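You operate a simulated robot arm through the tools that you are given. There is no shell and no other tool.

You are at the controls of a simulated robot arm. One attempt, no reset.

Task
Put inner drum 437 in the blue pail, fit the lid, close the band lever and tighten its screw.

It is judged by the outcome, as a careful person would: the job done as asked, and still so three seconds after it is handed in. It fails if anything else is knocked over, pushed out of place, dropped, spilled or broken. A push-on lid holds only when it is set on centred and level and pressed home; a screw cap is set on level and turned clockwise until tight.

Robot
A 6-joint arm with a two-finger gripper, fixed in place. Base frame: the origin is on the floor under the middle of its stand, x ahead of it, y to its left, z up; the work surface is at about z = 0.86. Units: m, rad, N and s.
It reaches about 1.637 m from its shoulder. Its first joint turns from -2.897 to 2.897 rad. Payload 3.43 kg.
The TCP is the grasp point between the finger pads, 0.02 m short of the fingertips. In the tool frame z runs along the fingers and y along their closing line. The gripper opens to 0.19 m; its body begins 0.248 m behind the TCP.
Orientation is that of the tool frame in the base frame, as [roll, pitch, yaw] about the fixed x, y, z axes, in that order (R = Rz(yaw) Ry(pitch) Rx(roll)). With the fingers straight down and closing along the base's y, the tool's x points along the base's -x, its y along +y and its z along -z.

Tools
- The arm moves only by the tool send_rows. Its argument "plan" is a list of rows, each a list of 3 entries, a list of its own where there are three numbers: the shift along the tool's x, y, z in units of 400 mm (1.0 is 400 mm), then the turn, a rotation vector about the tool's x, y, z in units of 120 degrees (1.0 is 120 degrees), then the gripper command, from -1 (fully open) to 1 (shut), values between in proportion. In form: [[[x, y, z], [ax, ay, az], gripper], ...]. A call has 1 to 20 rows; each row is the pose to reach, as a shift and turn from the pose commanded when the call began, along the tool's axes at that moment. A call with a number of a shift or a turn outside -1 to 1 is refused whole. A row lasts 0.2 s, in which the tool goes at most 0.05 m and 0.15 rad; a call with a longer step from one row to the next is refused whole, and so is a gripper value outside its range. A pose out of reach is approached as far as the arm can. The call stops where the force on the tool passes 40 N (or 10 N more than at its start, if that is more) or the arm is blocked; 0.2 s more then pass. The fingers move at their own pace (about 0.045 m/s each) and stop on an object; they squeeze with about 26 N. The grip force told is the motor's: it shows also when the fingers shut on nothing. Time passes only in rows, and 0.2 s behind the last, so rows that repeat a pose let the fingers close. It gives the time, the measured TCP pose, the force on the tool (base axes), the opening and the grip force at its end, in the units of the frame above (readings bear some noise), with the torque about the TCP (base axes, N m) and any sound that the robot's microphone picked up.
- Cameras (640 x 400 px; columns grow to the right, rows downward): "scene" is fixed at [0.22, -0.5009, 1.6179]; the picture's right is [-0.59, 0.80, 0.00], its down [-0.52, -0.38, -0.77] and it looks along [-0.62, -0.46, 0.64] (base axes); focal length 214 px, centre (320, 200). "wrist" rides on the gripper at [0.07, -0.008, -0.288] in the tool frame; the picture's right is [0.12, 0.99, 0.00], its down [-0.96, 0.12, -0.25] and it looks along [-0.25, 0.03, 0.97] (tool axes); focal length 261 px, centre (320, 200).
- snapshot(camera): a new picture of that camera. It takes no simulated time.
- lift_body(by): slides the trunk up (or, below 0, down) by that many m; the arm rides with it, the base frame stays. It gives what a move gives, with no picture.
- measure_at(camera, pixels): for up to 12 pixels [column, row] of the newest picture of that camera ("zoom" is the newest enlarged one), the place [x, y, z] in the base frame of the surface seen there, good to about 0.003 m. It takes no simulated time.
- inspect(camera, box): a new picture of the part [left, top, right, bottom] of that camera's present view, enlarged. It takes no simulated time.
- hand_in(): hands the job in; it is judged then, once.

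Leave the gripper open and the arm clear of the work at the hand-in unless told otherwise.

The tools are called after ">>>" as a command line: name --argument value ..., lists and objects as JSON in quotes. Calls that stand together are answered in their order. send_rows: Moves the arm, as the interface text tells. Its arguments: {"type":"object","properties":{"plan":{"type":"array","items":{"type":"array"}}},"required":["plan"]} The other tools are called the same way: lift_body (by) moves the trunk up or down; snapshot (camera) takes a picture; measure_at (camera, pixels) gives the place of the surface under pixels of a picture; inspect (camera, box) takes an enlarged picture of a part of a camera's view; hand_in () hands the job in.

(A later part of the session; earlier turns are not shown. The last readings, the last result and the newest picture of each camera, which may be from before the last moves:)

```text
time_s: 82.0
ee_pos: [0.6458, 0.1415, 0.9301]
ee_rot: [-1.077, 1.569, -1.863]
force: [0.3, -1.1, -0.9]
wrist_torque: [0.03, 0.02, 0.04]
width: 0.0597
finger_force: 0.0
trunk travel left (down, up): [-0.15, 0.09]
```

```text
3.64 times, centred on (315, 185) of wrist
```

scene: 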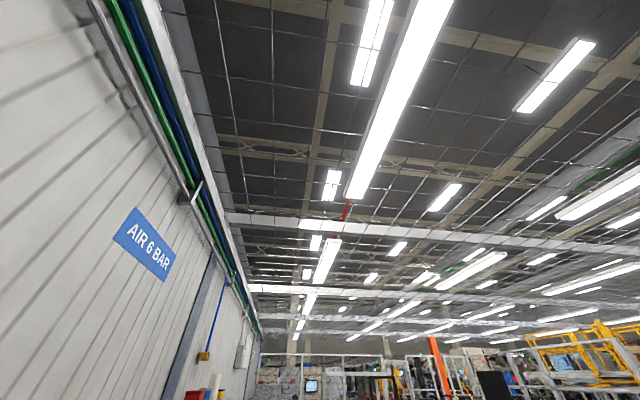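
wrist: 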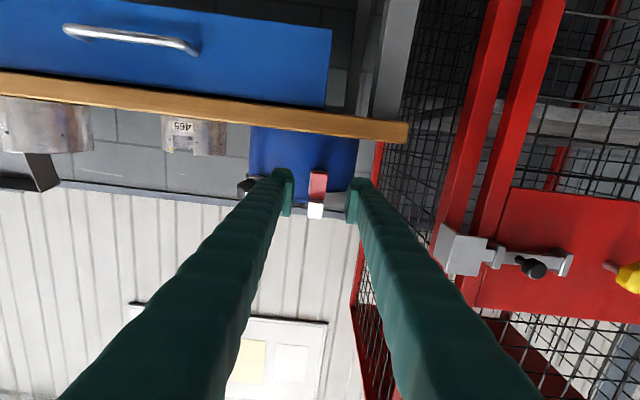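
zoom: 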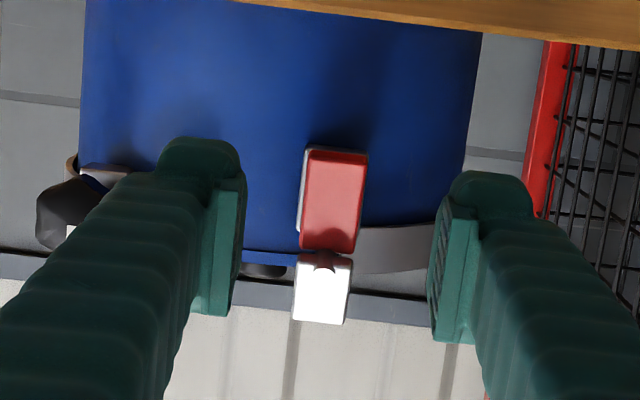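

The lever sits centred between the fingers. I'll advance so the pads straddle the red end at u≈0.172.

>>> send_rows --plan '[[[0, 0, 0.05], [0, 0, 0], 0.368], [[0, 0, 0.1], [0, 0, 0], 0.368], [[0, 0, 0.15], [0, 0, 0], 0.368], [[0, 0, 0.19], [0, 0, 0], 0.368], [[0, 0, 0.215], [0, 0, 0], 0.368], [[0, 0, 0.22], [0, 0, 0], 0.368]]'

>>> snapshot --camera "wrist"

>>> inspect --camera "wrist" --box '[230, 130, 400, 240]'

```text
time_s: 83.4
ee_pos: [0.7076, 0.0786, 0.9295]
ee_rot: [-0.902, 1.571, -1.69]
force: [0.1, 0.6, -0.4]
wrist_torque: [-0.02, 0.01, -0.04]
width: 0.06
finger_force: 0.1
trunk travel left (down, up): [-0.15, 0.09]
```

```text
taken
```

wrist: 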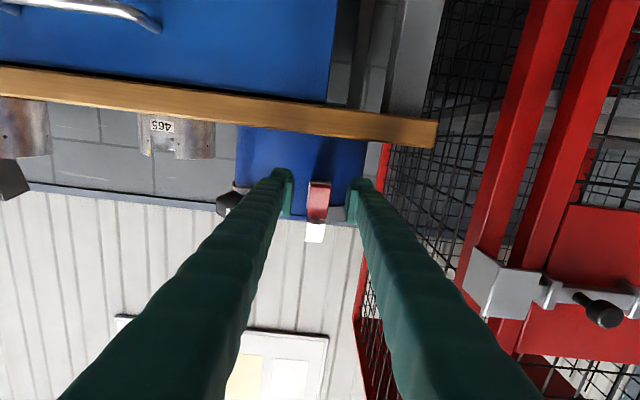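

```text
3.64 times, centred on (315, 185) of wrist
```

zoom: 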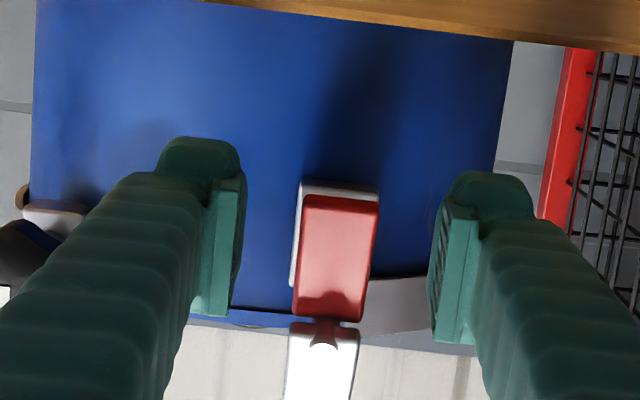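

The red end is centred between the pads with no contact. I'll close the fingers on it.

>>> send_rows --plan '[[[0, 0, 0], [0, 0, 0], 0.55], [[0, 0, 0], [0, 0, 0], 0.7], [[0, 0, 0], [0, 0, 0], 0.8], [[0, 0, 0], [0, 0, 0], 0.9], [[0, 0, 0], [0, 0, 0], 1.0], [[0, 0, 0], [0, 0, 0], 1.0]]'

>>> inspect --camera "wrist" --box '[230, 130, 400, 240]'

```text
time_s: 84.8
ee_pos: [0.7061, 0.0774, 0.9277]
ee_rot: [2.124, 1.571, 1.337]
force: [-6.5, -4.2, -1.2]
wrist_torque: [0.07, -0.02, -0.04]
width: 0.0231
finger_force: 45.0
trunk travel left (down, up): [-0.15, 0.09]
```

```text
3.64 times, centred on (315, 185) of wrist
```

zoom: 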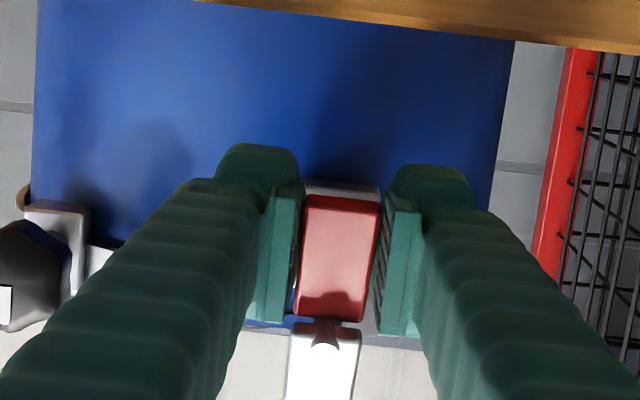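

The red end is gripped at 0.023 m. Now a gentle nudge of 4 mm toward -v (toward the screw), reading the force to find out which way the lever swings.

>>> send_rows --plan '[[[0, -0.004, 0], [0, 0, 0], 1.0], [[0, -0.008, 0], [0, 0, 0], 1.0], [[0, -0.01, 0], [0, 0, 0], 1.0], [[0, -0.01, 0], [0, 0, 0], 1.0]]'

>>> inspect --camera "wrist" --box '[230, 130, 400, 240]'

```text
time_s: 85.8
ee_pos: [0.7073, 0.0782, 0.9289]
ee_rot: [-0.638, 1.57, -1.423]
force: [30.1, 13.5, 2.3]
wrist_torque: [-0.06, 0.14, 0.33]
width: 0.023
finger_force: 45.3
trunk travel left (down, up): [-0.15, 0.09]
```

```text
3.64 times, centred on (315, 185) of wrist
```

zoom: 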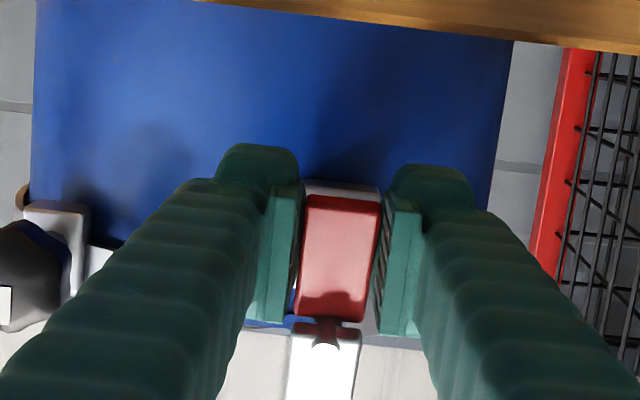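

The lever is rigid toward -v: about 31 N for almost no motion, so it does not swing that way from here. I'll go back to neutral, then test pulling outward/up and pushing inward with small moves.

>>> send_rows --plan '[[[0, 0.004, 0], [0, 0, 0], 1.0], [[0, 0.008, 0], [0, 0, 0], 1.0], [[0, 0.008, 0], [0, 0, 0], 1.0]]'

>>> send_rows --plan '[[[0, 0, -0.004], [0, 0, 0], 1.0], [[0, 0, -0.008], [0, 0, 0], 1.0], [[0, 0, -0.01], [0, 0, 0], 1.0], [[0, 0, -0.01], [0, 0, 0], 1.0]]'

>>> inspect --camera "wrist" --box '[230, 130, 400, 240]'

```text
time_s: 86.6
ee_pos: [0.708, 0.0776, 0.9295]
ee_rot: [-1.121, 1.568, -1.911]
force: [-1.9, 11.9, 0.2]
wrist_torque: [-0.13, -0.1, 0.06]
width: 0.0229
finger_force: 44.9
trunk travel left (down, up): [-0.15, 0.09]
```

```text
time_s: 87.6
ee_pos: [0.7041, 0.0793, 0.9293]
ee_rot: [-1.685, 1.569, -2.47]
force: [19.9, -18.1, 1.2]
wrist_torque: [0.2, 0.18, -0.02]
width: 0.0229
finger_force: 45.1
trunk travel left (down, up): [-0.15, 0.09]
```

```text
3.64 times, centred on (315, 185) of wrist
```

zoom: 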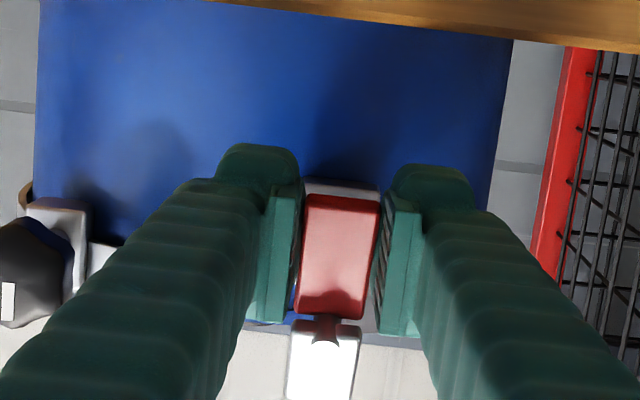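

Pulling outward is also stiff: -27 N for 4 mm commanded. I'll return to neutral and test pushing inward.

>>> send_rows --plan '[[[0, 0, 0.004], [0, 0, 0], 1.0], [[0, 0, 0.0075], [0, 0, 0], 1.0], [[0, 0, 0.0075], [0, 0, 0], 1.0]]'

>>> send_rows --plan '[[[0, 0, 0.003], [0, 0, 0], 1.0], [[0, 0, 0.006], [0, 0, 0], 1.0], [[0, 0, 0.008], [0, 0, 0], 1.0], [[0, 0, 0.008], [0, 0, 0], 1.0]]'

>>> inspect --camera "wrist" --box '[230, 130, 400, 240]'

```text
time_s: 88.4
ee_pos: [0.7071, 0.078, 0.9295]
ee_rot: [-0.895, 1.57, -1.685]
force: [-30.9, 12.5, -8.0]
wrist_torque: [-0.08, -0.23, -0.2]
width: 0.0231
finger_force: 44.6
trunk travel left (down, up): [-0.15, 0.09]
```

```text
time_s: 89.4
ee_pos: [0.7096, 0.0762, 0.9303]
ee_rot: [-0.272, 1.57, -1.061]
force: [-36.3, 7.1, -4.5]
wrist_torque: [-0.11, -0.34, -0.23]
width: 0.0228
finger_force: 44.9
trunk travel left (down, up): [-0.15, 0.09]
```

```text
3.64 times, centred on (315, 185) of wrist
```

zoom: 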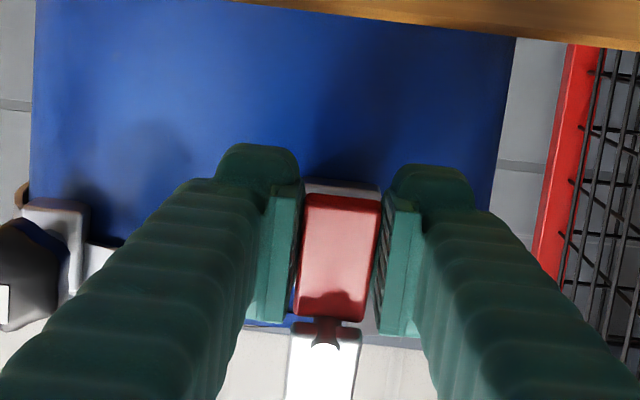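

All three directions feel stiff at small loads, so I should stop guessing and look at the lever joint more closely. I'll release it and back straight off.

>>> send_rows --plan '[[[0, 0, -0.006], [0, 0, 0], 0.8], [[0, 0, -0.006], [0, 0, 0], 0.5], [[0, 0, -0.006], [0, 0, 0], 0.368], [[0, 0, -0.006], [0, 0, 0], 0.368], [[0, 0, -0.05], [0, 0, 0], 0.368], [[0, 0, -0.12], [0, 0, 0], 0.368], [[0, 0, -0.2], [0, 0, 0], 0.368]]'

>>> snapshot --camera "wrist"

>>> inspect --camera "wrist" --box '[210, 130, 400, 250]'

```text
time_s: 91.0
ee_pos: [0.6521, 0.1311, 0.9278]
ee_rot: [-1.383, 1.569, -2.169]
force: [0.4, -0.2, 0.3]
wrist_torque: [0.0, -0.02, 0.02]
width: 0.0601
finger_force: 0.0
trunk travel left (down, up): [-0.15, 0.09]
```

```text
taken
```

wrist: 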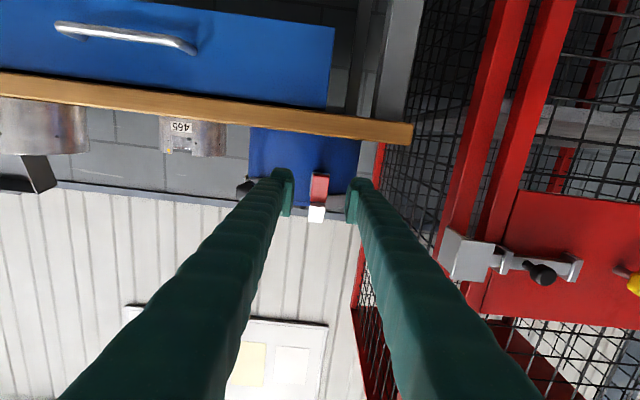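

```text
3.33 times, centred on (305, 190) of wrist
```

zoom: 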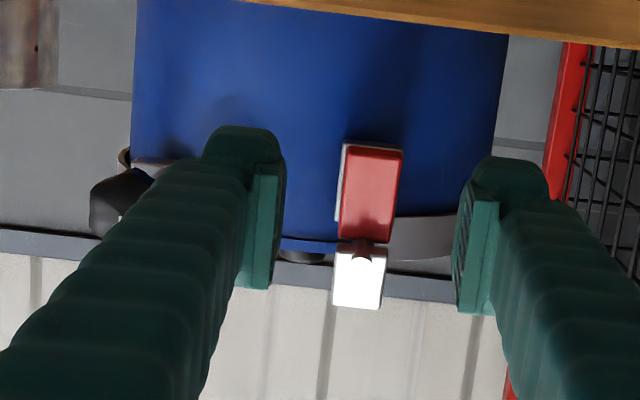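

The lever's plate sits on the end of a rod from block 2. A lock-ring lever normally swings back along its own side of the band, which here is +v. I'll test that by pushing with closed fingers from the gap side. First I'll close, shift to v≈-0.008, then advance beside the plate.

>>> send_rows --plan '[[[0, -0.02, -0.02], [0, 0, 0], 0.8], [[-0.01, -0.05, -0.02], [0, 0, 0], 1], [[-0.018, -0.08, -0.02], [0, 0, 0], 1], [[-0.018, -0.106, -0.02], [0, 0, 0], 1], [[-0.018, -0.106, -0.02], [0, 0, 0], 1], [[-0.018, -0.106, 0.05], [0, 0, 0], 1], [[-0.018, -0.106, 0.11], [0, 0, 0], 1], [[-0.018, -0.106, 0.16], [0, 0, 0], 1], [[-0.018, -0.106, 0.19], [0, 0, 0], 1], [[-0.018, -0.106, 0.195], [0, 0, 0], 1]]'

>>> snapshot --camera "wrist"

>>> inspect --camera "wrist" --box '[230, 130, 420, 250]'

```text
time_s: 92.9
ee_pos: [0.6695, 0.058, 0.9375]
ee_rot: [-1.242, 1.571, -2.027]
force: [-18.5, 14.6, 0.5]
wrist_torque: [0.27, 0.28, 0.69]
width: 0.0003
finger_force: 25.8
trunk travel left (down, up): [-0.15, 0.09]
stopped in row 9: the force on the tool passed its limit at 53 N (the readings are from after the stop); the commanded pose is now the measured one
```

```text
taken
```

wrist: 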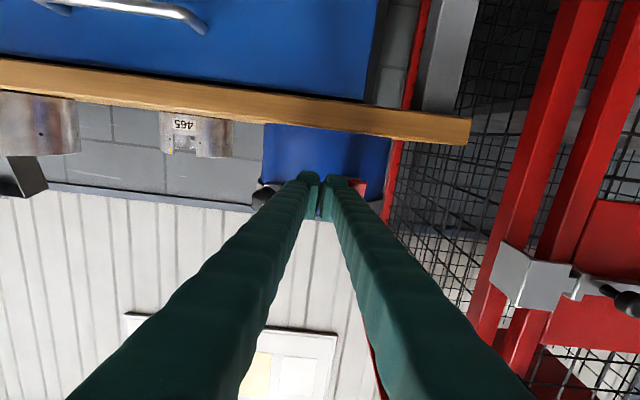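

```text
3.33 times, centred on (325, 190) of wrist
```

zoom: 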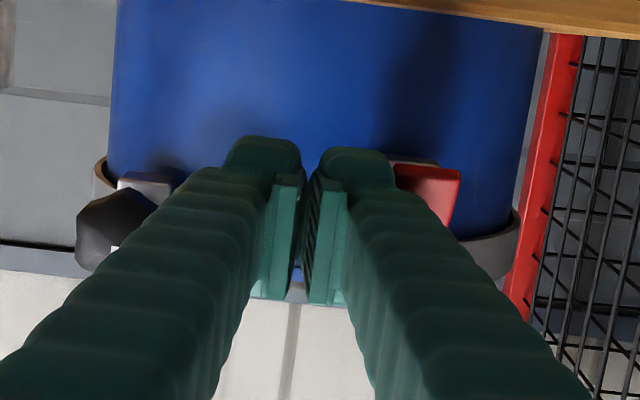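

The finger touched something at 53 N before reaching depth, probably the lever plate's edge. I'll back off straight out and check that the pail and lever haven't shifted.

>>> send_rows --plan '[[[0, 0, -0.03], [0, 0, 0], 1], [[0, 0, -0.08], [0, 0, 0], 1], [[0, 0, -0.16], [0, 0, 0], 1], [[0, 0, -0.25], [0, 0, 0], 1], [[0, 0, -0.3], [0, 0, 0], 1]]'

>>> snapshot --camera "wrist"

>>> inspect --camera "wrist" --box '[250, 100, 420, 220]'

```text
time_s: 94.1
ee_pos: [0.5883, 0.1413, 0.9369]
ee_rot: [-1.71, 1.57, -2.498]
force: [0.8, -0.3, -0.2]
wrist_torque: [0.01, 0.0, 0.01]
width: 0.0003
finger_force: 25.9
trunk travel left (down, up): [-0.15, 0.09]
```

```text
taken
```

wrist: 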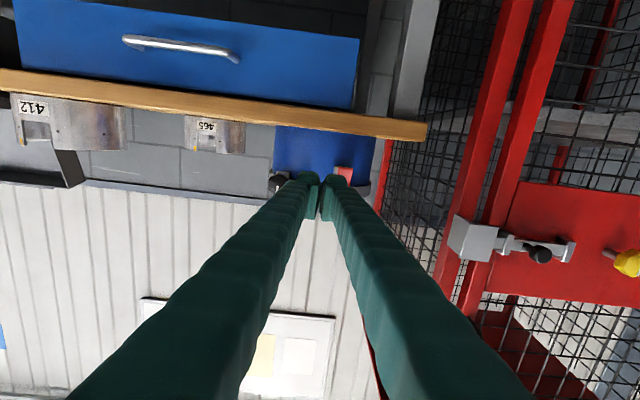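

```text
3.33 times, centred on (335, 160) of wrist
```

zoom: 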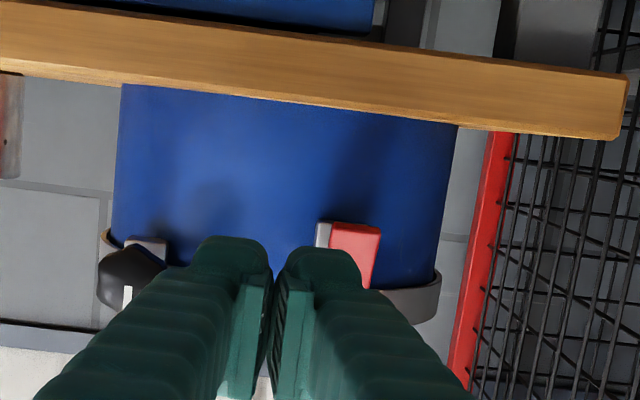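

Nothing appears displaced. To understand the lever joint I need an oblique view from the other side. I'll rise and reorient to look along +x, 45° down, at the lever from the knob side.

>>> send_rows --plan '[[[-0.064, 0, 0], [-0.0395, 0.0395, -0.0163], 1], [[-0.128, 0, 0], [-0.0789, 0.0789, -0.0327], 1], [[-0.192, 0, 0], [-0.1184, 0.1184, -0.049], 1], [[-0.256, -0.006, 0.03], [-0.1578, 0.1578, -0.0654], 1], [[-0.32, -0.012, 0.07], [-0.1973, 0.1973, -0.0817], 1], [[-0.383, -0.018, 0.11], [-0.2367, 0.2367, -0.0981], 1], [[-0.383, -0.024, 0.15], [-0.2762, 0.2762, -0.1144], 1], [[-0.383, -0.03, 0.19], [-0.3156, 0.3156, -0.1308], 1], [[-0.383, -0.035, 0.2175], [-0.3551, 0.3551, -0.1471], 1], [[-0.383, -0.035, 0.2175], [-0.3551, 0.3551, -0.1471], 1]]'

>>> snapshot --camera "wrist"

>>> inspect --camera "wrist" --box '[220, 60, 420, 200]'

```text
time_s: 96.3
ee_pos: [0.6387, 0.0705, 1.0892]
ee_rot: [-3.14, 0.786, -3.141]
force: [0.7, -0.7, -0.1]
wrist_torque: [0.08, -0.01, 0.12]
width: 0.0
finger_force: 25.9
trunk travel left (down, up): [-0.15, 0.09]
```

```text
taken
```

wrist: 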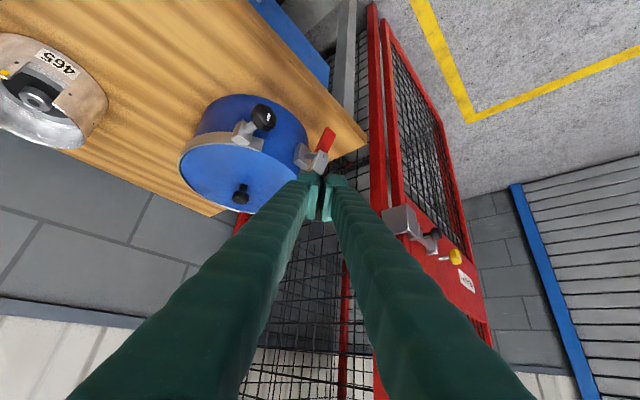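

```text
2.86 times, centred on (320, 130) of wrist
```

zoom: 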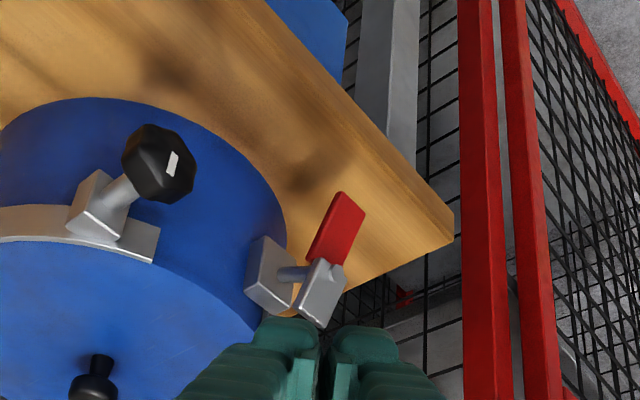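

Upside-down again, but now I can see it clearly. Block 2 at zoom (270,275) carries a short round pin running outward to the lever plate, and the plate's red handle hangs down. So the lever turns about that pin. I'll measure the parts and check the pail hasn't shifted.

>>> measure_at --camera "zoom" --pixels '[[93, 385], [288, 272], [280, 270], [298, 270], [258, 265], [270, 245], [320, 290], [335, 275], [305, 310], [335, 235], [345, 200], [320, 250]]'

>>> inspect --camera "wrist" --box '[285, 115, 355, 185]'

```text
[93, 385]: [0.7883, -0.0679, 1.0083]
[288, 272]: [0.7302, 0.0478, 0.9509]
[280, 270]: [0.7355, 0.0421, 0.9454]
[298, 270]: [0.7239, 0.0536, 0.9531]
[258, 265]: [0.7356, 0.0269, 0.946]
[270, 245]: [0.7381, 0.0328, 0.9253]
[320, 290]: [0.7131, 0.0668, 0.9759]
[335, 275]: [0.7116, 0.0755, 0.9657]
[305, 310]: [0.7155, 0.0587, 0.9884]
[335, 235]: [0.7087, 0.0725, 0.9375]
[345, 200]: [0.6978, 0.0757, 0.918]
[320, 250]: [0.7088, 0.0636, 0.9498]
```

```text
5.71 times, centred on (320, 150) of wrist
```

zoom: 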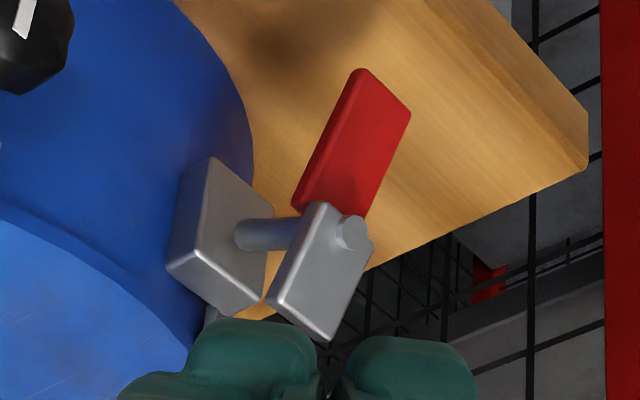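

The pin axis is tilted about 25° upward-outward, and the lever plate is square to it. I'll align the tool with that pin axis and stand off from the red handle, with the fingers opened to 0.06 m.

>>> send_rows --plan '[[[0.0252, 0.0218, 0.028], [0.0386, -0.0198, 0.027], 0.368], [[0.0504, 0.0436, 0.056], [0.0772, -0.0395, 0.054], 0.368], [[0.0756, 0.0654, 0.0839], [0.1158, -0.0593, 0.081], 0.368], [[0.1008, 0.0872, 0.1119], [0.1544, -0.079, 0.1081], 0.368], [[0.1259, 0.1089, 0.1399], [0.1929, -0.0988, 0.1351], 0.368], [[0.1511, 0.1307, 0.1679], [0.2315, -0.1185, 0.1621], 0.368], [[0.1763, 0.1525, 0.1958], [0.2701, -0.1383, 0.1891], 0.368], [[0.2015, 0.1743, 0.2238], [0.3087, -0.158, 0.2161], 0.368], [[0.2015, 0.1743, 0.2238], [0.3087, -0.158, 0.2161], 0.368]]'

>>> snapshot --camera "wrist"

>>> inspect --camera "wrist" --box '[230, 100, 400, 230]'

```text
time_s: 98.3
ee_pos: [0.6434, 0.1379, 0.9684]
ee_rot: [-3.14, 1.136, 2.356]
force: [0.0, -0.2, 0.5]
wrist_torque: [-0.01, 0.01, 0.04]
width: 0.0602
finger_force: 0.0
trunk travel left (down, up): [-0.15, 0.09]
```

```text
taken
```

wrist: 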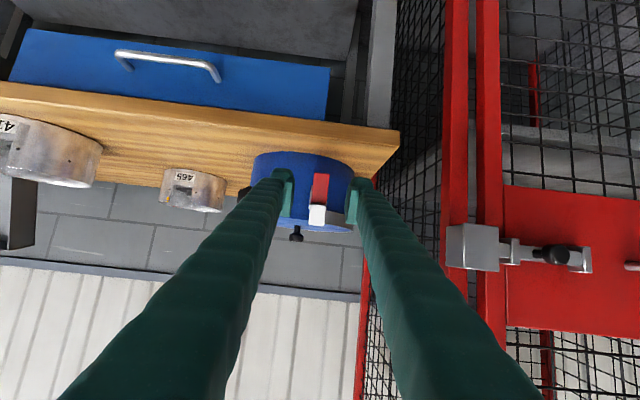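

```text
3.08 times, centred on (315, 165) of wrist
```

zoom: 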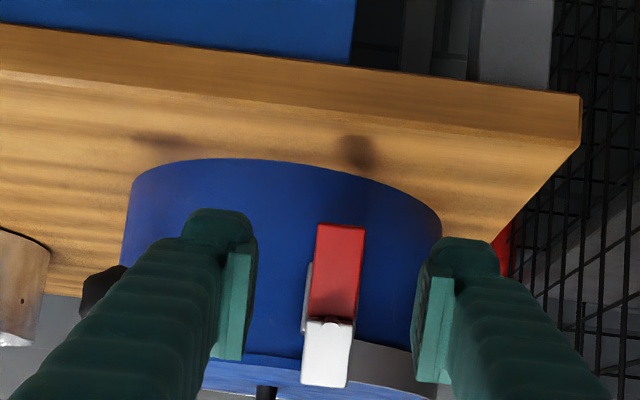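

The lever is centred between the fingers. I'll advance along the pin direction to straddle the red handle.

>>> send_rows --plan '[[[0, 0.004, 0.05], [0, 0, 0], 0.368], [[0, 0.006, 0.11], [0, 0, 0], 0.368], [[0, 0.006, 0.17], [0, 0, 0], 0.368], [[0, 0.006, 0.22], [0, 0, 0], 0.368], [[0, 0.006, 0.243], [0, 0, 0], 0.368], [[0, 0.006, 0.247], [0, 0, 0], 0.368]]'

>>> inspect --camera "wrist" --box '[230, 110, 400, 240]'

```text
time_s: 99.7
ee_pos: [0.7097, 0.0772, 0.9278]
ee_rot: [-3.139, 1.136, 2.358]
force: [-0.6, 0.0, 0.7]
wrist_torque: [-0.01, 0.01, 0.01]
width: 0.0599
finger_force: 0.0
trunk travel left (down, up): [-0.15, 0.09]
```

```text
3.08 times, centred on (315, 175) of wrist
```

zoom: 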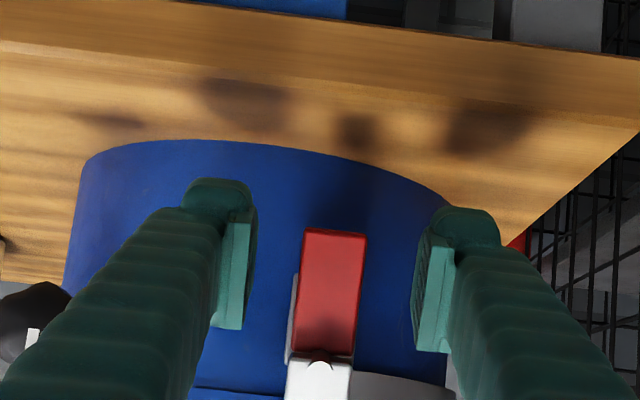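

The pads are alongside the red handle. I'll grip it.

>>> send_rows --plan '[[[0, 0, 0], [0, 0, 0], 0.55], [[0, 0, 0], [0, 0, 0], 0.7], [[0, 0, 0], [0, 0, 0], 0.8], [[0, 0, 0], [0, 0, 0], 0.85], [[0, 0, 0], [0, 0, 0], 0.9]]'

>>> inspect --camera "wrist" --box '[230, 110, 400, 240]'

```text
time_s: 100.9
ee_pos: [0.7082, 0.0767, 0.9267]
ee_rot: [-3.137, 1.135, 2.357]
force: [-12.4, -8.9, -2.8]
wrist_torque: [0.07, 0.08, -0.05]
width: 0.0224
finger_force: 44.9
trunk travel left (down, up): [-0.15, 0.09]
```

```text
3.08 times, centred on (315, 175) of wrist
```

zoom: 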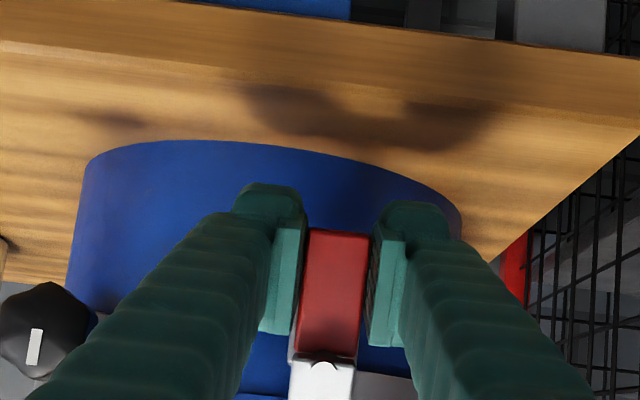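

There's a -15 N side preload, so I'll neutralise it with a small -v shift. Then I'll try rotating the lever about its pin by a few degrees toward +v, watching the force.

>>> send_rows --plan '[[[0, -0.004, 0], [0, 0, 0], 0.9], [[0, -0.004, 0], [0, 0, 0], 0.9]]'

>>> send_rows --plan '[[[0, 0.0046, 0], [0, 0, 0.025], 0.9], [[-0.0003, 0.0091, 0], [0, 0, 0.05], 0.9], [[-0.0003, 0.0091, 0], [0, 0, 0.05], 0.9]]'

>>> inspect --camera "wrist" --box '[230, 110, 400, 240]'

```text
time_s: 101.5
ee_pos: [0.7089, 0.0767, 0.9263]
ee_rot: [-3.139, 1.133, 2.359]
force: [7.2, -3.4, -0.5]
wrist_torque: [0.21, 0.06, -0.01]
width: 0.0221
finger_force: 45.1
trunk travel left (down, up): [-0.15, 0.09]
```

```text
time_s: 102.3
ee_pos: [0.7082, 0.0755, 0.9274]
ee_rot: [2.925, 1.122, 2.113]
force: [-5.2, -30.0, -2.8]
wrist_torque: [-0.6, 1.17, 0.49]
width: 0.024
finger_force: 45.2
trunk travel left (down, up): [-0.15, 0.09]
```

```text
3.08 times, centred on (315, 175) of wrist
```

zoom: 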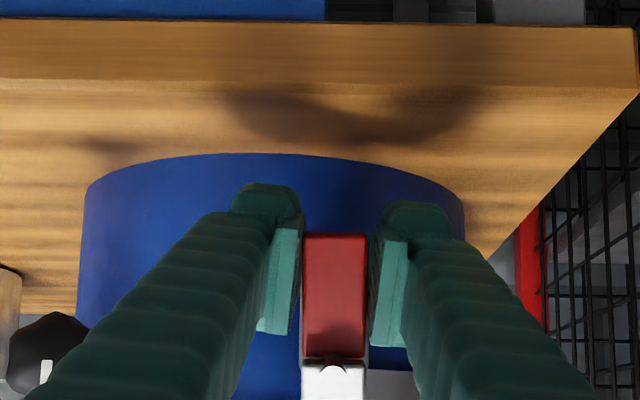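

Turning about the pin toward +v is blocked too, at about 2 N·m of resistance, and the gripper just twisted around the plate. I'll undo the twist, then test the vertical direction, since the whole arm may hinge up or down at block 2.

>>> send_rows --plan '[[[0, -0.0046, 0], [0, 0, -0.025], 0.9], [[0, -0.0091, 0], [0, 0, -0.05], 0.9], [[0, -0.0091, 0], [0, 0, -0.05], 0.9]]'

>>> inspect --camera "wrist" --box '[230, 110, 400, 240]'

```text
time_s: 103.1
ee_pos: [0.7075, 0.0775, 0.9267]
ee_rot: [-3.14, 1.135, 2.357]
force: [5.4, -21.5, 1.6]
wrist_torque: [0.23, -0.07, -0.04]
width: 0.0215
finger_force: 45.0
trunk travel left (down, up): [-0.15, 0.09]
```

```text
3.08 times, centred on (315, 175) of wrist
```

zoom: 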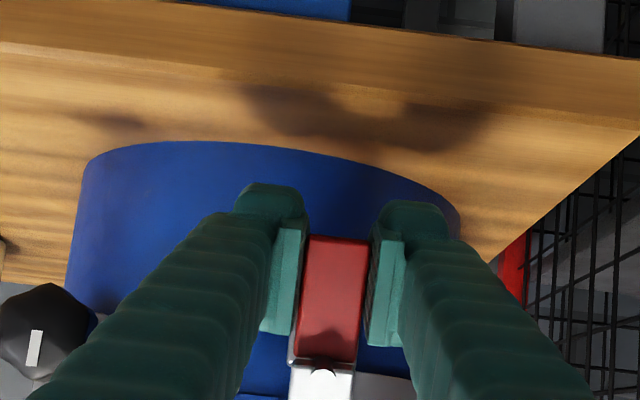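

>>> send_rows --plan '[[[-0.0045, 0, -0.0021], [0, 0, 0], 0.9], [[-0.009, 0, -0.0042], [0, 0, 0], 0.9], [[-0.009, 0, -0.0042], [0, 0, 0], 0.9]]'

>>> inspect --camera "wrist" --box '[230, 110, 400, 240]'

```text
time_s: 103.9
ee_pos: [0.7078, 0.0771, 0.929]
ee_rot: [-3.135, 1.133, 2.362]
force: [13.6, -10.2, -29.1]
wrist_torque: [1.1, 1.09, -0.02]
width: 0.0214
finger_force: 45.1
trunk travel left (down, up): [-0.15, 0.09]
```

```text
3.08 times, centred on (315, 175) of wrist
```

zoom: 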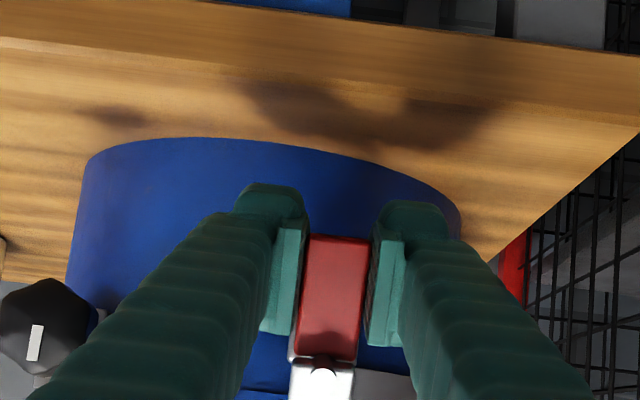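

Vertical is stiff as well. The one thing not properly tried is turning about the pin toward -v with real torque, since my earlier nudge there was only about 1 N·m. I'll return to neutral and then rotate about the pin toward -v along the proper arc.

>>> send_rows --plan '[[[0.0045, 0.001, 0.0021], [0, 0, 0], 0.9], [[0.009, 0.001, 0.0042], [0, 0, 0], 0.9], [[0.009, 0.001, 0.0042], [0, 0, 0], 0.9]]'

>>> send_rows --plan '[[[0, -0.0046, 0], [0, 0, -0.025], 0.9], [[-0.0003, -0.0091, 0], [0, 0, -0.05], 0.9], [[-0.0013, -0.0152, 0], [0, 0, -0.083], 0.9], [[-0.0013, -0.0152, 0], [0, 0, -0.083], 0.9]]'

>>> inspect --camera "wrist" --box '[230, 110, 400, 240]'

```text
time_s: 104.7
ee_pos: [0.7076, 0.0752, 0.9279]
ee_rot: [-3.139, 1.136, 2.355]
force: [11.7, -4.6, 7.8]
wrist_torque: [-0.2, -0.15, 0.01]
width: 0.0209
finger_force: 44.7
trunk travel left (down, up): [-0.15, 0.09]
```

```text
time_s: 105.3
ee_pos: [0.7083, 0.0754, 0.9273]
ee_rot: [-2.951, 1.124, 2.571]
force: [18.1, -2.5, -6.4]
wrist_torque: [1.1, -0.39, -0.68]
width: 0.0226
finger_force: 44.4
trunk travel left (down, up): [-0.15, 0.09]
stopped in row 2: the force on the tool passed its limit at 43 N (the readings are from after the stop); the commanded pose is now the measured one
```

```text
3.08 times, centred on (315, 175) of wrist
```

zoom: 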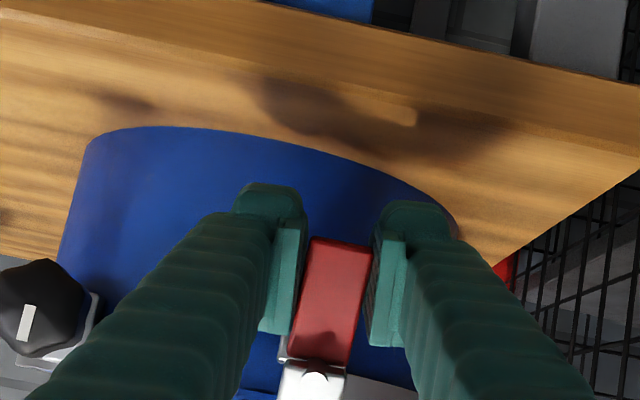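

Rotation about the pin is blocked both ways at 2–2.7 N·m, so I won't force it. I'll release, back away, and check whether the lever orientation changed at all in these tests.

>>> send_rows --plan '[[[0, 0, 0], [0, 0, 0], 0.7], [[0, 0, 0], [0, 0, 0], 0.45], [[0, 0, 0], [0, 0, 0], 0.3], [[0, 0, 0], [0, 0, 0], 0.3], [[0, 0, -0.05], [0, 0, 0], 0.3], [[0, 0, -0.12], [0, 0, 0.02], 0.3], [[0, 0, -0.2], [0, 0, 0.05], 0.3], [[0, 0, -0.25], [0, 0, 0.083], 0.3], [[0, 0, -0.25], [0, 0, 0.092], 0.3]]'

>>> snapshot --camera "wrist"

>>> inspect --camera "wrist" --box '[240, 110, 400, 230]'

```text
time_s: 107.3
ee_pos: [0.6427, 0.1389, 0.9688]
ee_rot: [2.929, 1.125, 2.122]
force: [-0.2, 0.9, -0.1]
wrist_torque: [-0.02, -0.02, 0.01]
width: 0.0665
finger_force: 0.0
trunk travel left (down, up): [-0.15, 0.09]
```

```text
taken
```

wrist: 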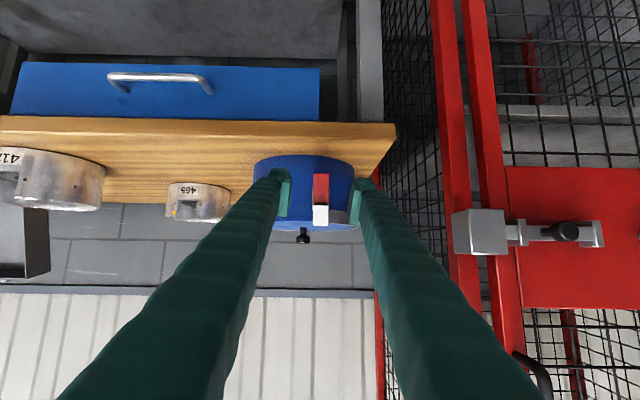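

```text
3.33 times, centred on (320, 170) of wrist
```

zoom: 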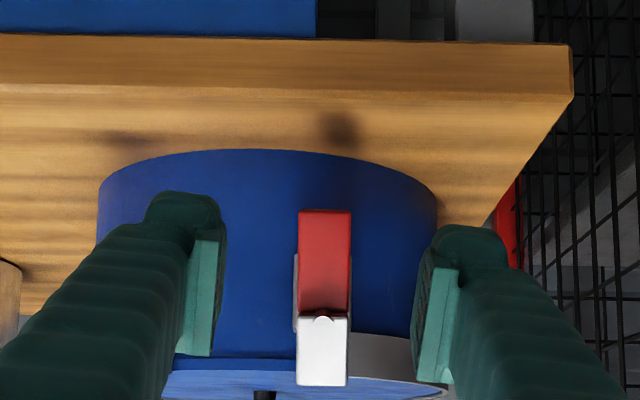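

The lever is still exactly upright, so nothing moved. I'll measure the faces of the grey and red parts precisely to understand the joint.

>>> measure_at --camera "zoom" --pixels '[[308, 218], [343, 218], [308, 260], [343, 260], [308, 298], [343, 298], [308, 325], [340, 325], [308, 375], [340, 375], [323, 315], [296, 300]]'

>>> inspect --camera "wrist" --box '[300, 160, 350, 230]'

```text
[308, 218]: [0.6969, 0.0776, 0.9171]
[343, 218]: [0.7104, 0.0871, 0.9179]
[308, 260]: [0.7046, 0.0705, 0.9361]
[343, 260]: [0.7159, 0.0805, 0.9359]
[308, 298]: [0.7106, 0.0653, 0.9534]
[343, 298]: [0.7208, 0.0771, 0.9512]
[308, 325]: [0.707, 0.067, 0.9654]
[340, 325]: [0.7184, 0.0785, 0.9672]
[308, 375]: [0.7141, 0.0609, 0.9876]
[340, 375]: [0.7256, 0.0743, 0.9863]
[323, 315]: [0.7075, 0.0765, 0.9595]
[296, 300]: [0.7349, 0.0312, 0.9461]
```

```text
5.71 times, centred on (325, 195) of wrist
```

zoom: 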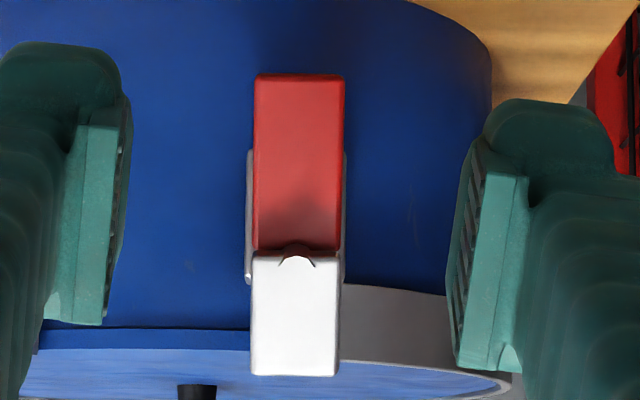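

The measurements suggest a different hinge. In the upward test the reaction line passed right through block 2. That's consistent with the whole arm (pin plus T-plate) hinging at block 2 about the horizontal tangent axis, with my fixed tool orientation fighting that rotation. I'll re-grip and swing it upward along an arc around block 2, rotating the tool with it.

>>> send_rows --plan '[[[0, 0, 0], [0, 0, -0.025], 0.368], [[0, 0.002, 0.03], [0, 0, -0.049], 0.368], [[0, 0.004, 0.09], [0, 0, -0.049], 0.368], [[0, 0.006, 0.15], [0, 0, -0.049], 0.368], [[0, 0.006, 0.205], [0, 0, -0.049], 0.368], [[0, 0.006, 0.24], [0, 0, -0.049], 0.368], [[0, 0.006, 0.25], [0, 0, -0.049], 0.368], [[0, 0.006, 0.25], [0, 0, -0.049], 0.368]]'

>>> inspect --camera "wrist" --box '[230, 110, 400, 240]'

```text
time_s: 109.1
ee_pos: [0.7095, 0.0756, 0.9268]
ee_rot: [-3.14, 1.136, 2.362]
force: [0.1, 0.2, 0.1]
wrist_torque: [-0.01, -0.01, 0.02]
width: 0.06
finger_force: 0.1
trunk travel left (down, up): [-0.15, 0.09]
```

```text
3.08 times, centred on (315, 175) of wrist
```

zoom: 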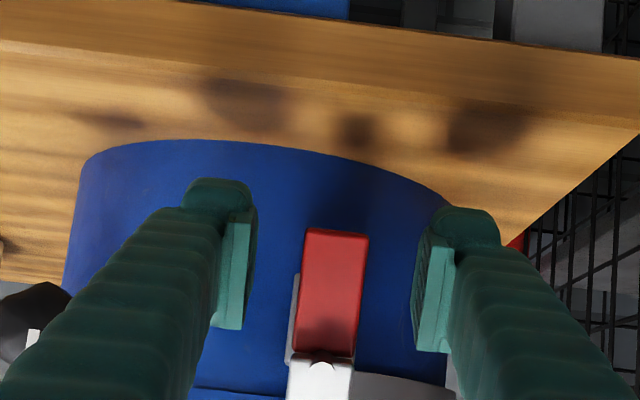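

>>> send_rows --plan '[[[0, -0.001, 0], [0, 0, 0], 0.55], [[0, -0.001, 0], [0, 0, 0], 0.7], [[0, -0.001, 0], [0, 0, 0], 0.8], [[0, -0.001, 0], [0, 0, 0], 0.84], [[0, -0.001, 0], [0, 0, 0], 0.84]]'

>>> send_rows --plan '[[[-0.0045, 0, -0.004], [0, 0.0208, 0], 0.84], [[-0.0089, 0, -0.008], [0, 0.0417, 0], 0.84], [[-0.0089, 0, -0.008], [0, 0.0417, 0], 0.84]]'

>>> inspect --camera "wrist" --box '[230, 110, 400, 240]'

```text
time_s: 110.3
ee_pos: [0.7084, 0.0762, 0.9271]
ee_rot: [-3.139, 1.134, 2.36]
force: [-3.5, -1.5, -0.9]
wrist_torque: [0.08, -0.11, -0.07]
width: 0.0227
finger_force: 44.8
trunk travel left (down, up): [-0.15, 0.09]
```

```text
time_s: 111.1
ee_pos: [0.7079, 0.077, 0.9322]
ee_rot: [-3.139, 1.045, 2.361]
force: [0.5, -9.1, -12.5]
wrist_torque: [0.54, 0.35, -0.11]
width: 0.0226
finger_force: 44.6
trunk travel left (down, up): [-0.15, 0.09]
```

```text
3.08 times, centred on (315, 175) of wrist
```

zoom: 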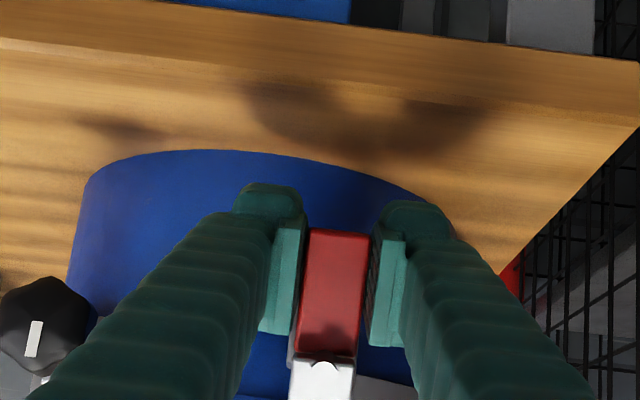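

The lever moved with the fingers this time: 5° of swing with only about 12 N. So the lever hinges at block 2 about the tangent axis and swings up. I'll continue along the arc another 15° in small steps.

>>> send_rows --plan '[[[-0.0045, 0, -0.004], [0, 0.0208, 0], 0.84], [[-0.0089, 0, -0.008], [0, 0.0417, 0], 0.84], [[-0.0137, 0, -0.0117], [0, 0.0625, 0], 0.84], [[-0.0184, 0, -0.0153], [0, 0.0833, 0], 0.84], [[-0.0235, 0, -0.0185], [0, 0.1042, 0], 0.84], [[-0.0286, 0, -0.0216], [0, 0.125, 0], 0.84], [[-0.0286, 0, -0.0216], [0, 0.125, 0], 0.84]]'

>>> snapshot --camera "wrist"

>>> inspect --camera "wrist" --box '[230, 110, 400, 240]'

```text
time_s: 112.7
ee_pos: [0.7071, 0.0782, 0.9454]
ee_rot: [-3.137, 0.782, 2.359]
force: [-11.1, -11.1, -25.0]
wrist_torque: [0.89, 0.83, -0.12]
width: 0.0222
finger_force: 45.3
trunk travel left (down, up): [-0.15, 0.09]
```

```text
taken
```

wrist: 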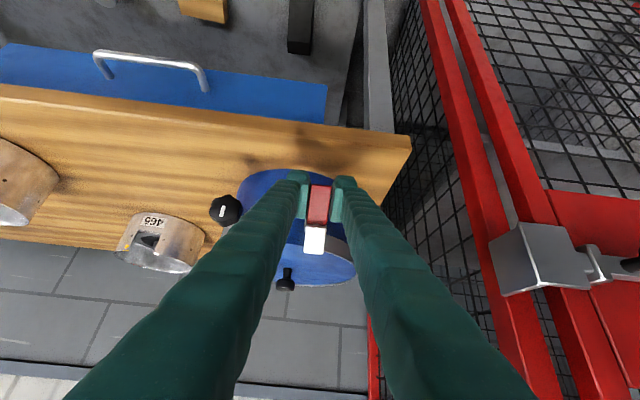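

```text
3.08 times, centred on (315, 175) of wrist
```

zoom: 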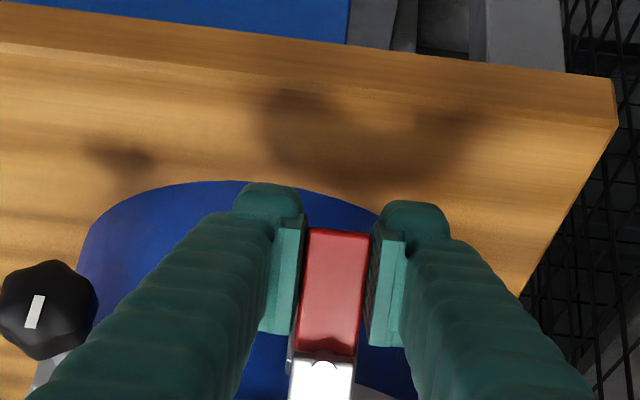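

The lever is following the swing, 20° so far. The remaining 25 N with balanced torque says my arc radius is slightly long, so I'll relax it with a small extra tool rotation at a fixed position.

>>> send_rows --plan '[[[0, 0, 0], [0, 0.015, 0], 0.84], [[0, 0, 0], [0, 0.03, 0], 0.84], [[0, 0, 0], [0, 0.03, 0], 0.84]]'

>>> inspect --camera "wrist" --box '[230, 110, 400, 240]'

```text
time_s: 113.5
ee_pos: [0.7071, 0.0777, 0.9479]
ee_rot: [-3.142, 0.725, 2.358]
force: [-6.0, -21.4, 9.4]
wrist_torque: [-0.38, -0.37, -0.15]
width: 0.0223
finger_force: 45.1
trunk travel left (down, up): [-0.15, 0.09]
```

```text
3.08 times, centred on (315, 175) of wrist
```

zoom: 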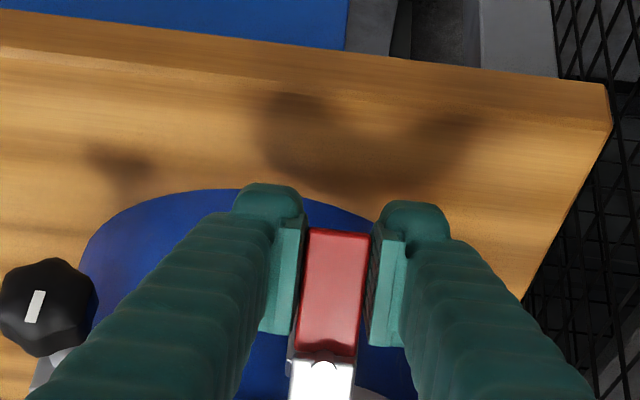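

That nearly balances. The hinge is closer in, about 48 mm from my grip, at u≈0.125, z≈0.947. There's also a -19 N side force, so I'll shift 2 mm in -v, then continue the swing another 20° with the corrected radius.

>>> send_rows --plan '[[[0, -0.004, 0], [0, 0, 0], 0.84], [[-0.0037, -0.005, -0.0037], [0, 0.0208, 0], 0.84], [[-0.0074, -0.005, -0.0073], [0, 0.0417, 0], 0.84], [[-0.0115, -0.005, -0.0106], [0, 0.0625, 0], 0.84], [[-0.0155, -0.005, -0.0139], [0, 0.0833, 0], 0.84], [[-0.0198, -0.005, -0.0169], [0, 0.1042, 0], 0.84], [[-0.0241, -0.005, -0.0198], [0, 0.125, 0], 0.84], [[-0.0286, -0.005, -0.0224], [0, 0.1458, 0], 0.84], [[-0.0331, -0.005, -0.0249], [0, 0.1667, 0], 0.84], [[-0.0331, -0.005, -0.0249], [0, 0.1667, 0], 0.84]]'

>>> snapshot --camera "wrist"

>>> inspect --camera "wrist" --box '[230, 110, 400, 240]'

```text
time_s: 115.7
ee_pos: [0.7082, 0.0771, 0.9628]
ee_rot: [-3.14, 0.373, 2.36]
force: [24.5, 3.0, -9.7]
wrist_torque: [0.21, 0.03, -0.18]
width: 0.0208
finger_force: 45.0
trunk travel left (down, up): [-0.15, 0.09]
```

```text
taken
```

wrist: 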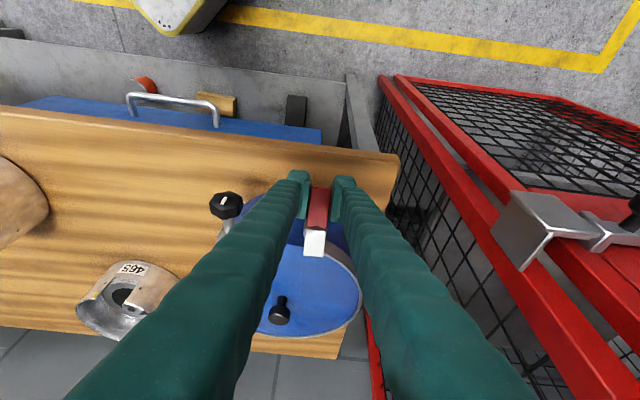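

```text
3.08 times, centred on (315, 175) of wrist
```

zoom: 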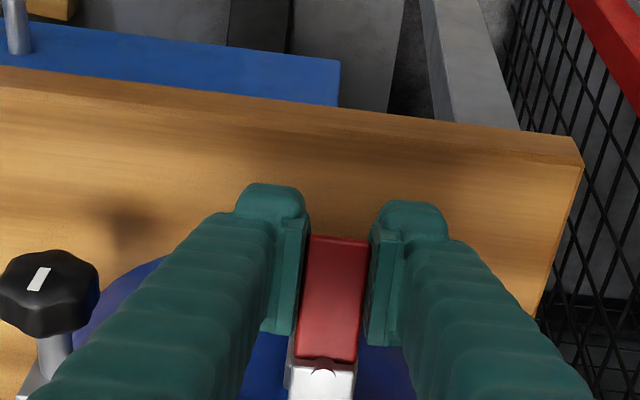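

It's following smoothly, about 43° of swing now, with small torque. I'll correct the side force by +1 mm and continue another 20° toward upright.

>>> send_rows --plan '[[[0, 0.0025, 0], [0, 0, 0], 0.84], [[-0.0037, 0.0025, -0.0037], [0, 0.0208, 0], 0.84], [[-0.0074, 0.0025, -0.0073], [0, 0.0417, 0], 0.84], [[-0.0115, 0.0025, -0.0106], [0, 0.0625, 0], 0.84], [[-0.0155, 0.0025, -0.0139], [0, 0.0833, 0], 0.84], [[-0.0198, 0.0025, -0.0169], [0, 0.1042, 0], 0.84], [[-0.0241, 0.0025, -0.0198], [0, 0.125, 0], 0.84], [[-0.0286, 0.0025, -0.0224], [0, 0.1458, 0], 0.84], [[-0.0331, 0.0025, -0.0249], [0, 0.1667, 0], 0.84], [[-0.0331, 0.0025, -0.0249], [0, 0.1667, 0], 0.84]]'

>>> snapshot --camera "wrist"

>>> inspect --camera "wrist" --box '[220, 130, 400, 290]'

```text
time_s: 117.9
ee_pos: [0.7147, 0.0705, 0.9768]
ee_rot: [-3.141, 0.023, 2.358]
force: [18.5, -0.3, -5.6]
wrist_torque: [-0.07, -0.15, -0.3]
width: 0.02
finger_force: 45.2
trunk travel left (down, up): [-0.15, 0.09]
```

```text
taken
```

wrist: 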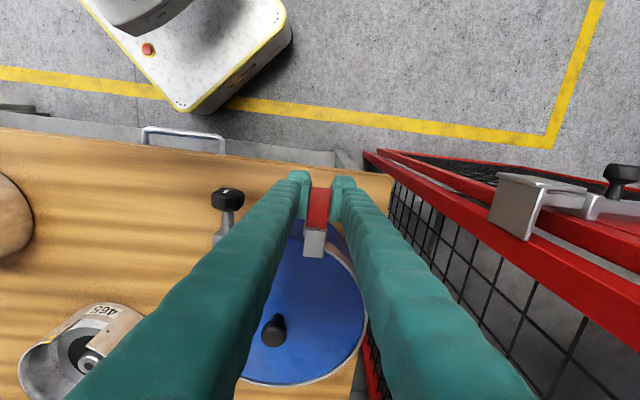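

```text
2.50 times, centred on (310, 210) of wrist
```

zoom: 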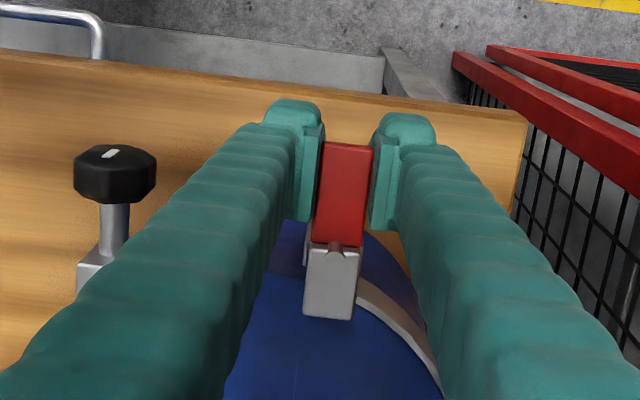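

The lever arm is upright now, after about 64° of swing. Its red handle points outward and its grey end inward. I'll carry on past vertical in smaller steps, watching for the closed stop.

>>> send_rows --plan '[[[-0.003, 0.002, 0], [0, 0, 0], 0.84], [[-0.0067, 0.002, -0.0037], [0, 0.0208, 0], 0.84], [[-0.0104, 0.002, -0.0073], [0, 0.0417, 0], 0.84], [[-0.0145, 0.002, -0.0106], [0, 0.0625, 0], 0.84], [[-0.0185, 0.002, -0.0139], [0, 0.0833, 0], 0.84], [[-0.0185, 0.002, -0.0139], [0, 0.0833, 0], 0.84]]'

>>> inspect --camera "wrist" --box '[220, 130, 400, 290]'

```text
time_s: 118.9
ee_pos: [0.7169, 0.0681, 0.9769]
ee_rot: [-3.134, -0.108, 2.355]
force: [-5.8, 12.2, -24.6]
wrist_torque: [-0.21, -0.14, -0.15]
width: 0.0204
finger_force: 45.0
trunk travel left (down, up): [-0.15, 0.09]
stopped in row 5: the force on the tool passed its limit at 44 N (the readings are from after the stop); the commanded pose is now the measured one
```

```text
2.50 times, centred on (310, 210) of wrist
```

zoom: 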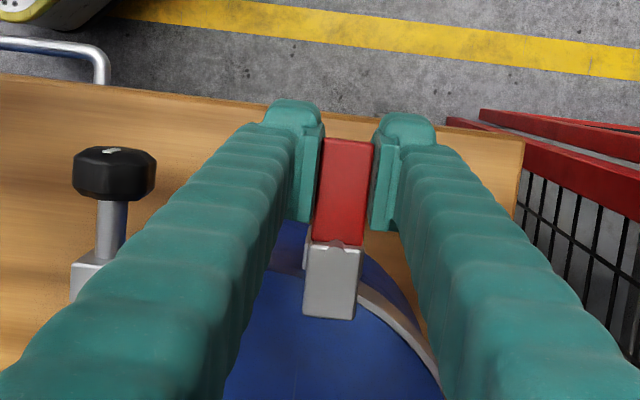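

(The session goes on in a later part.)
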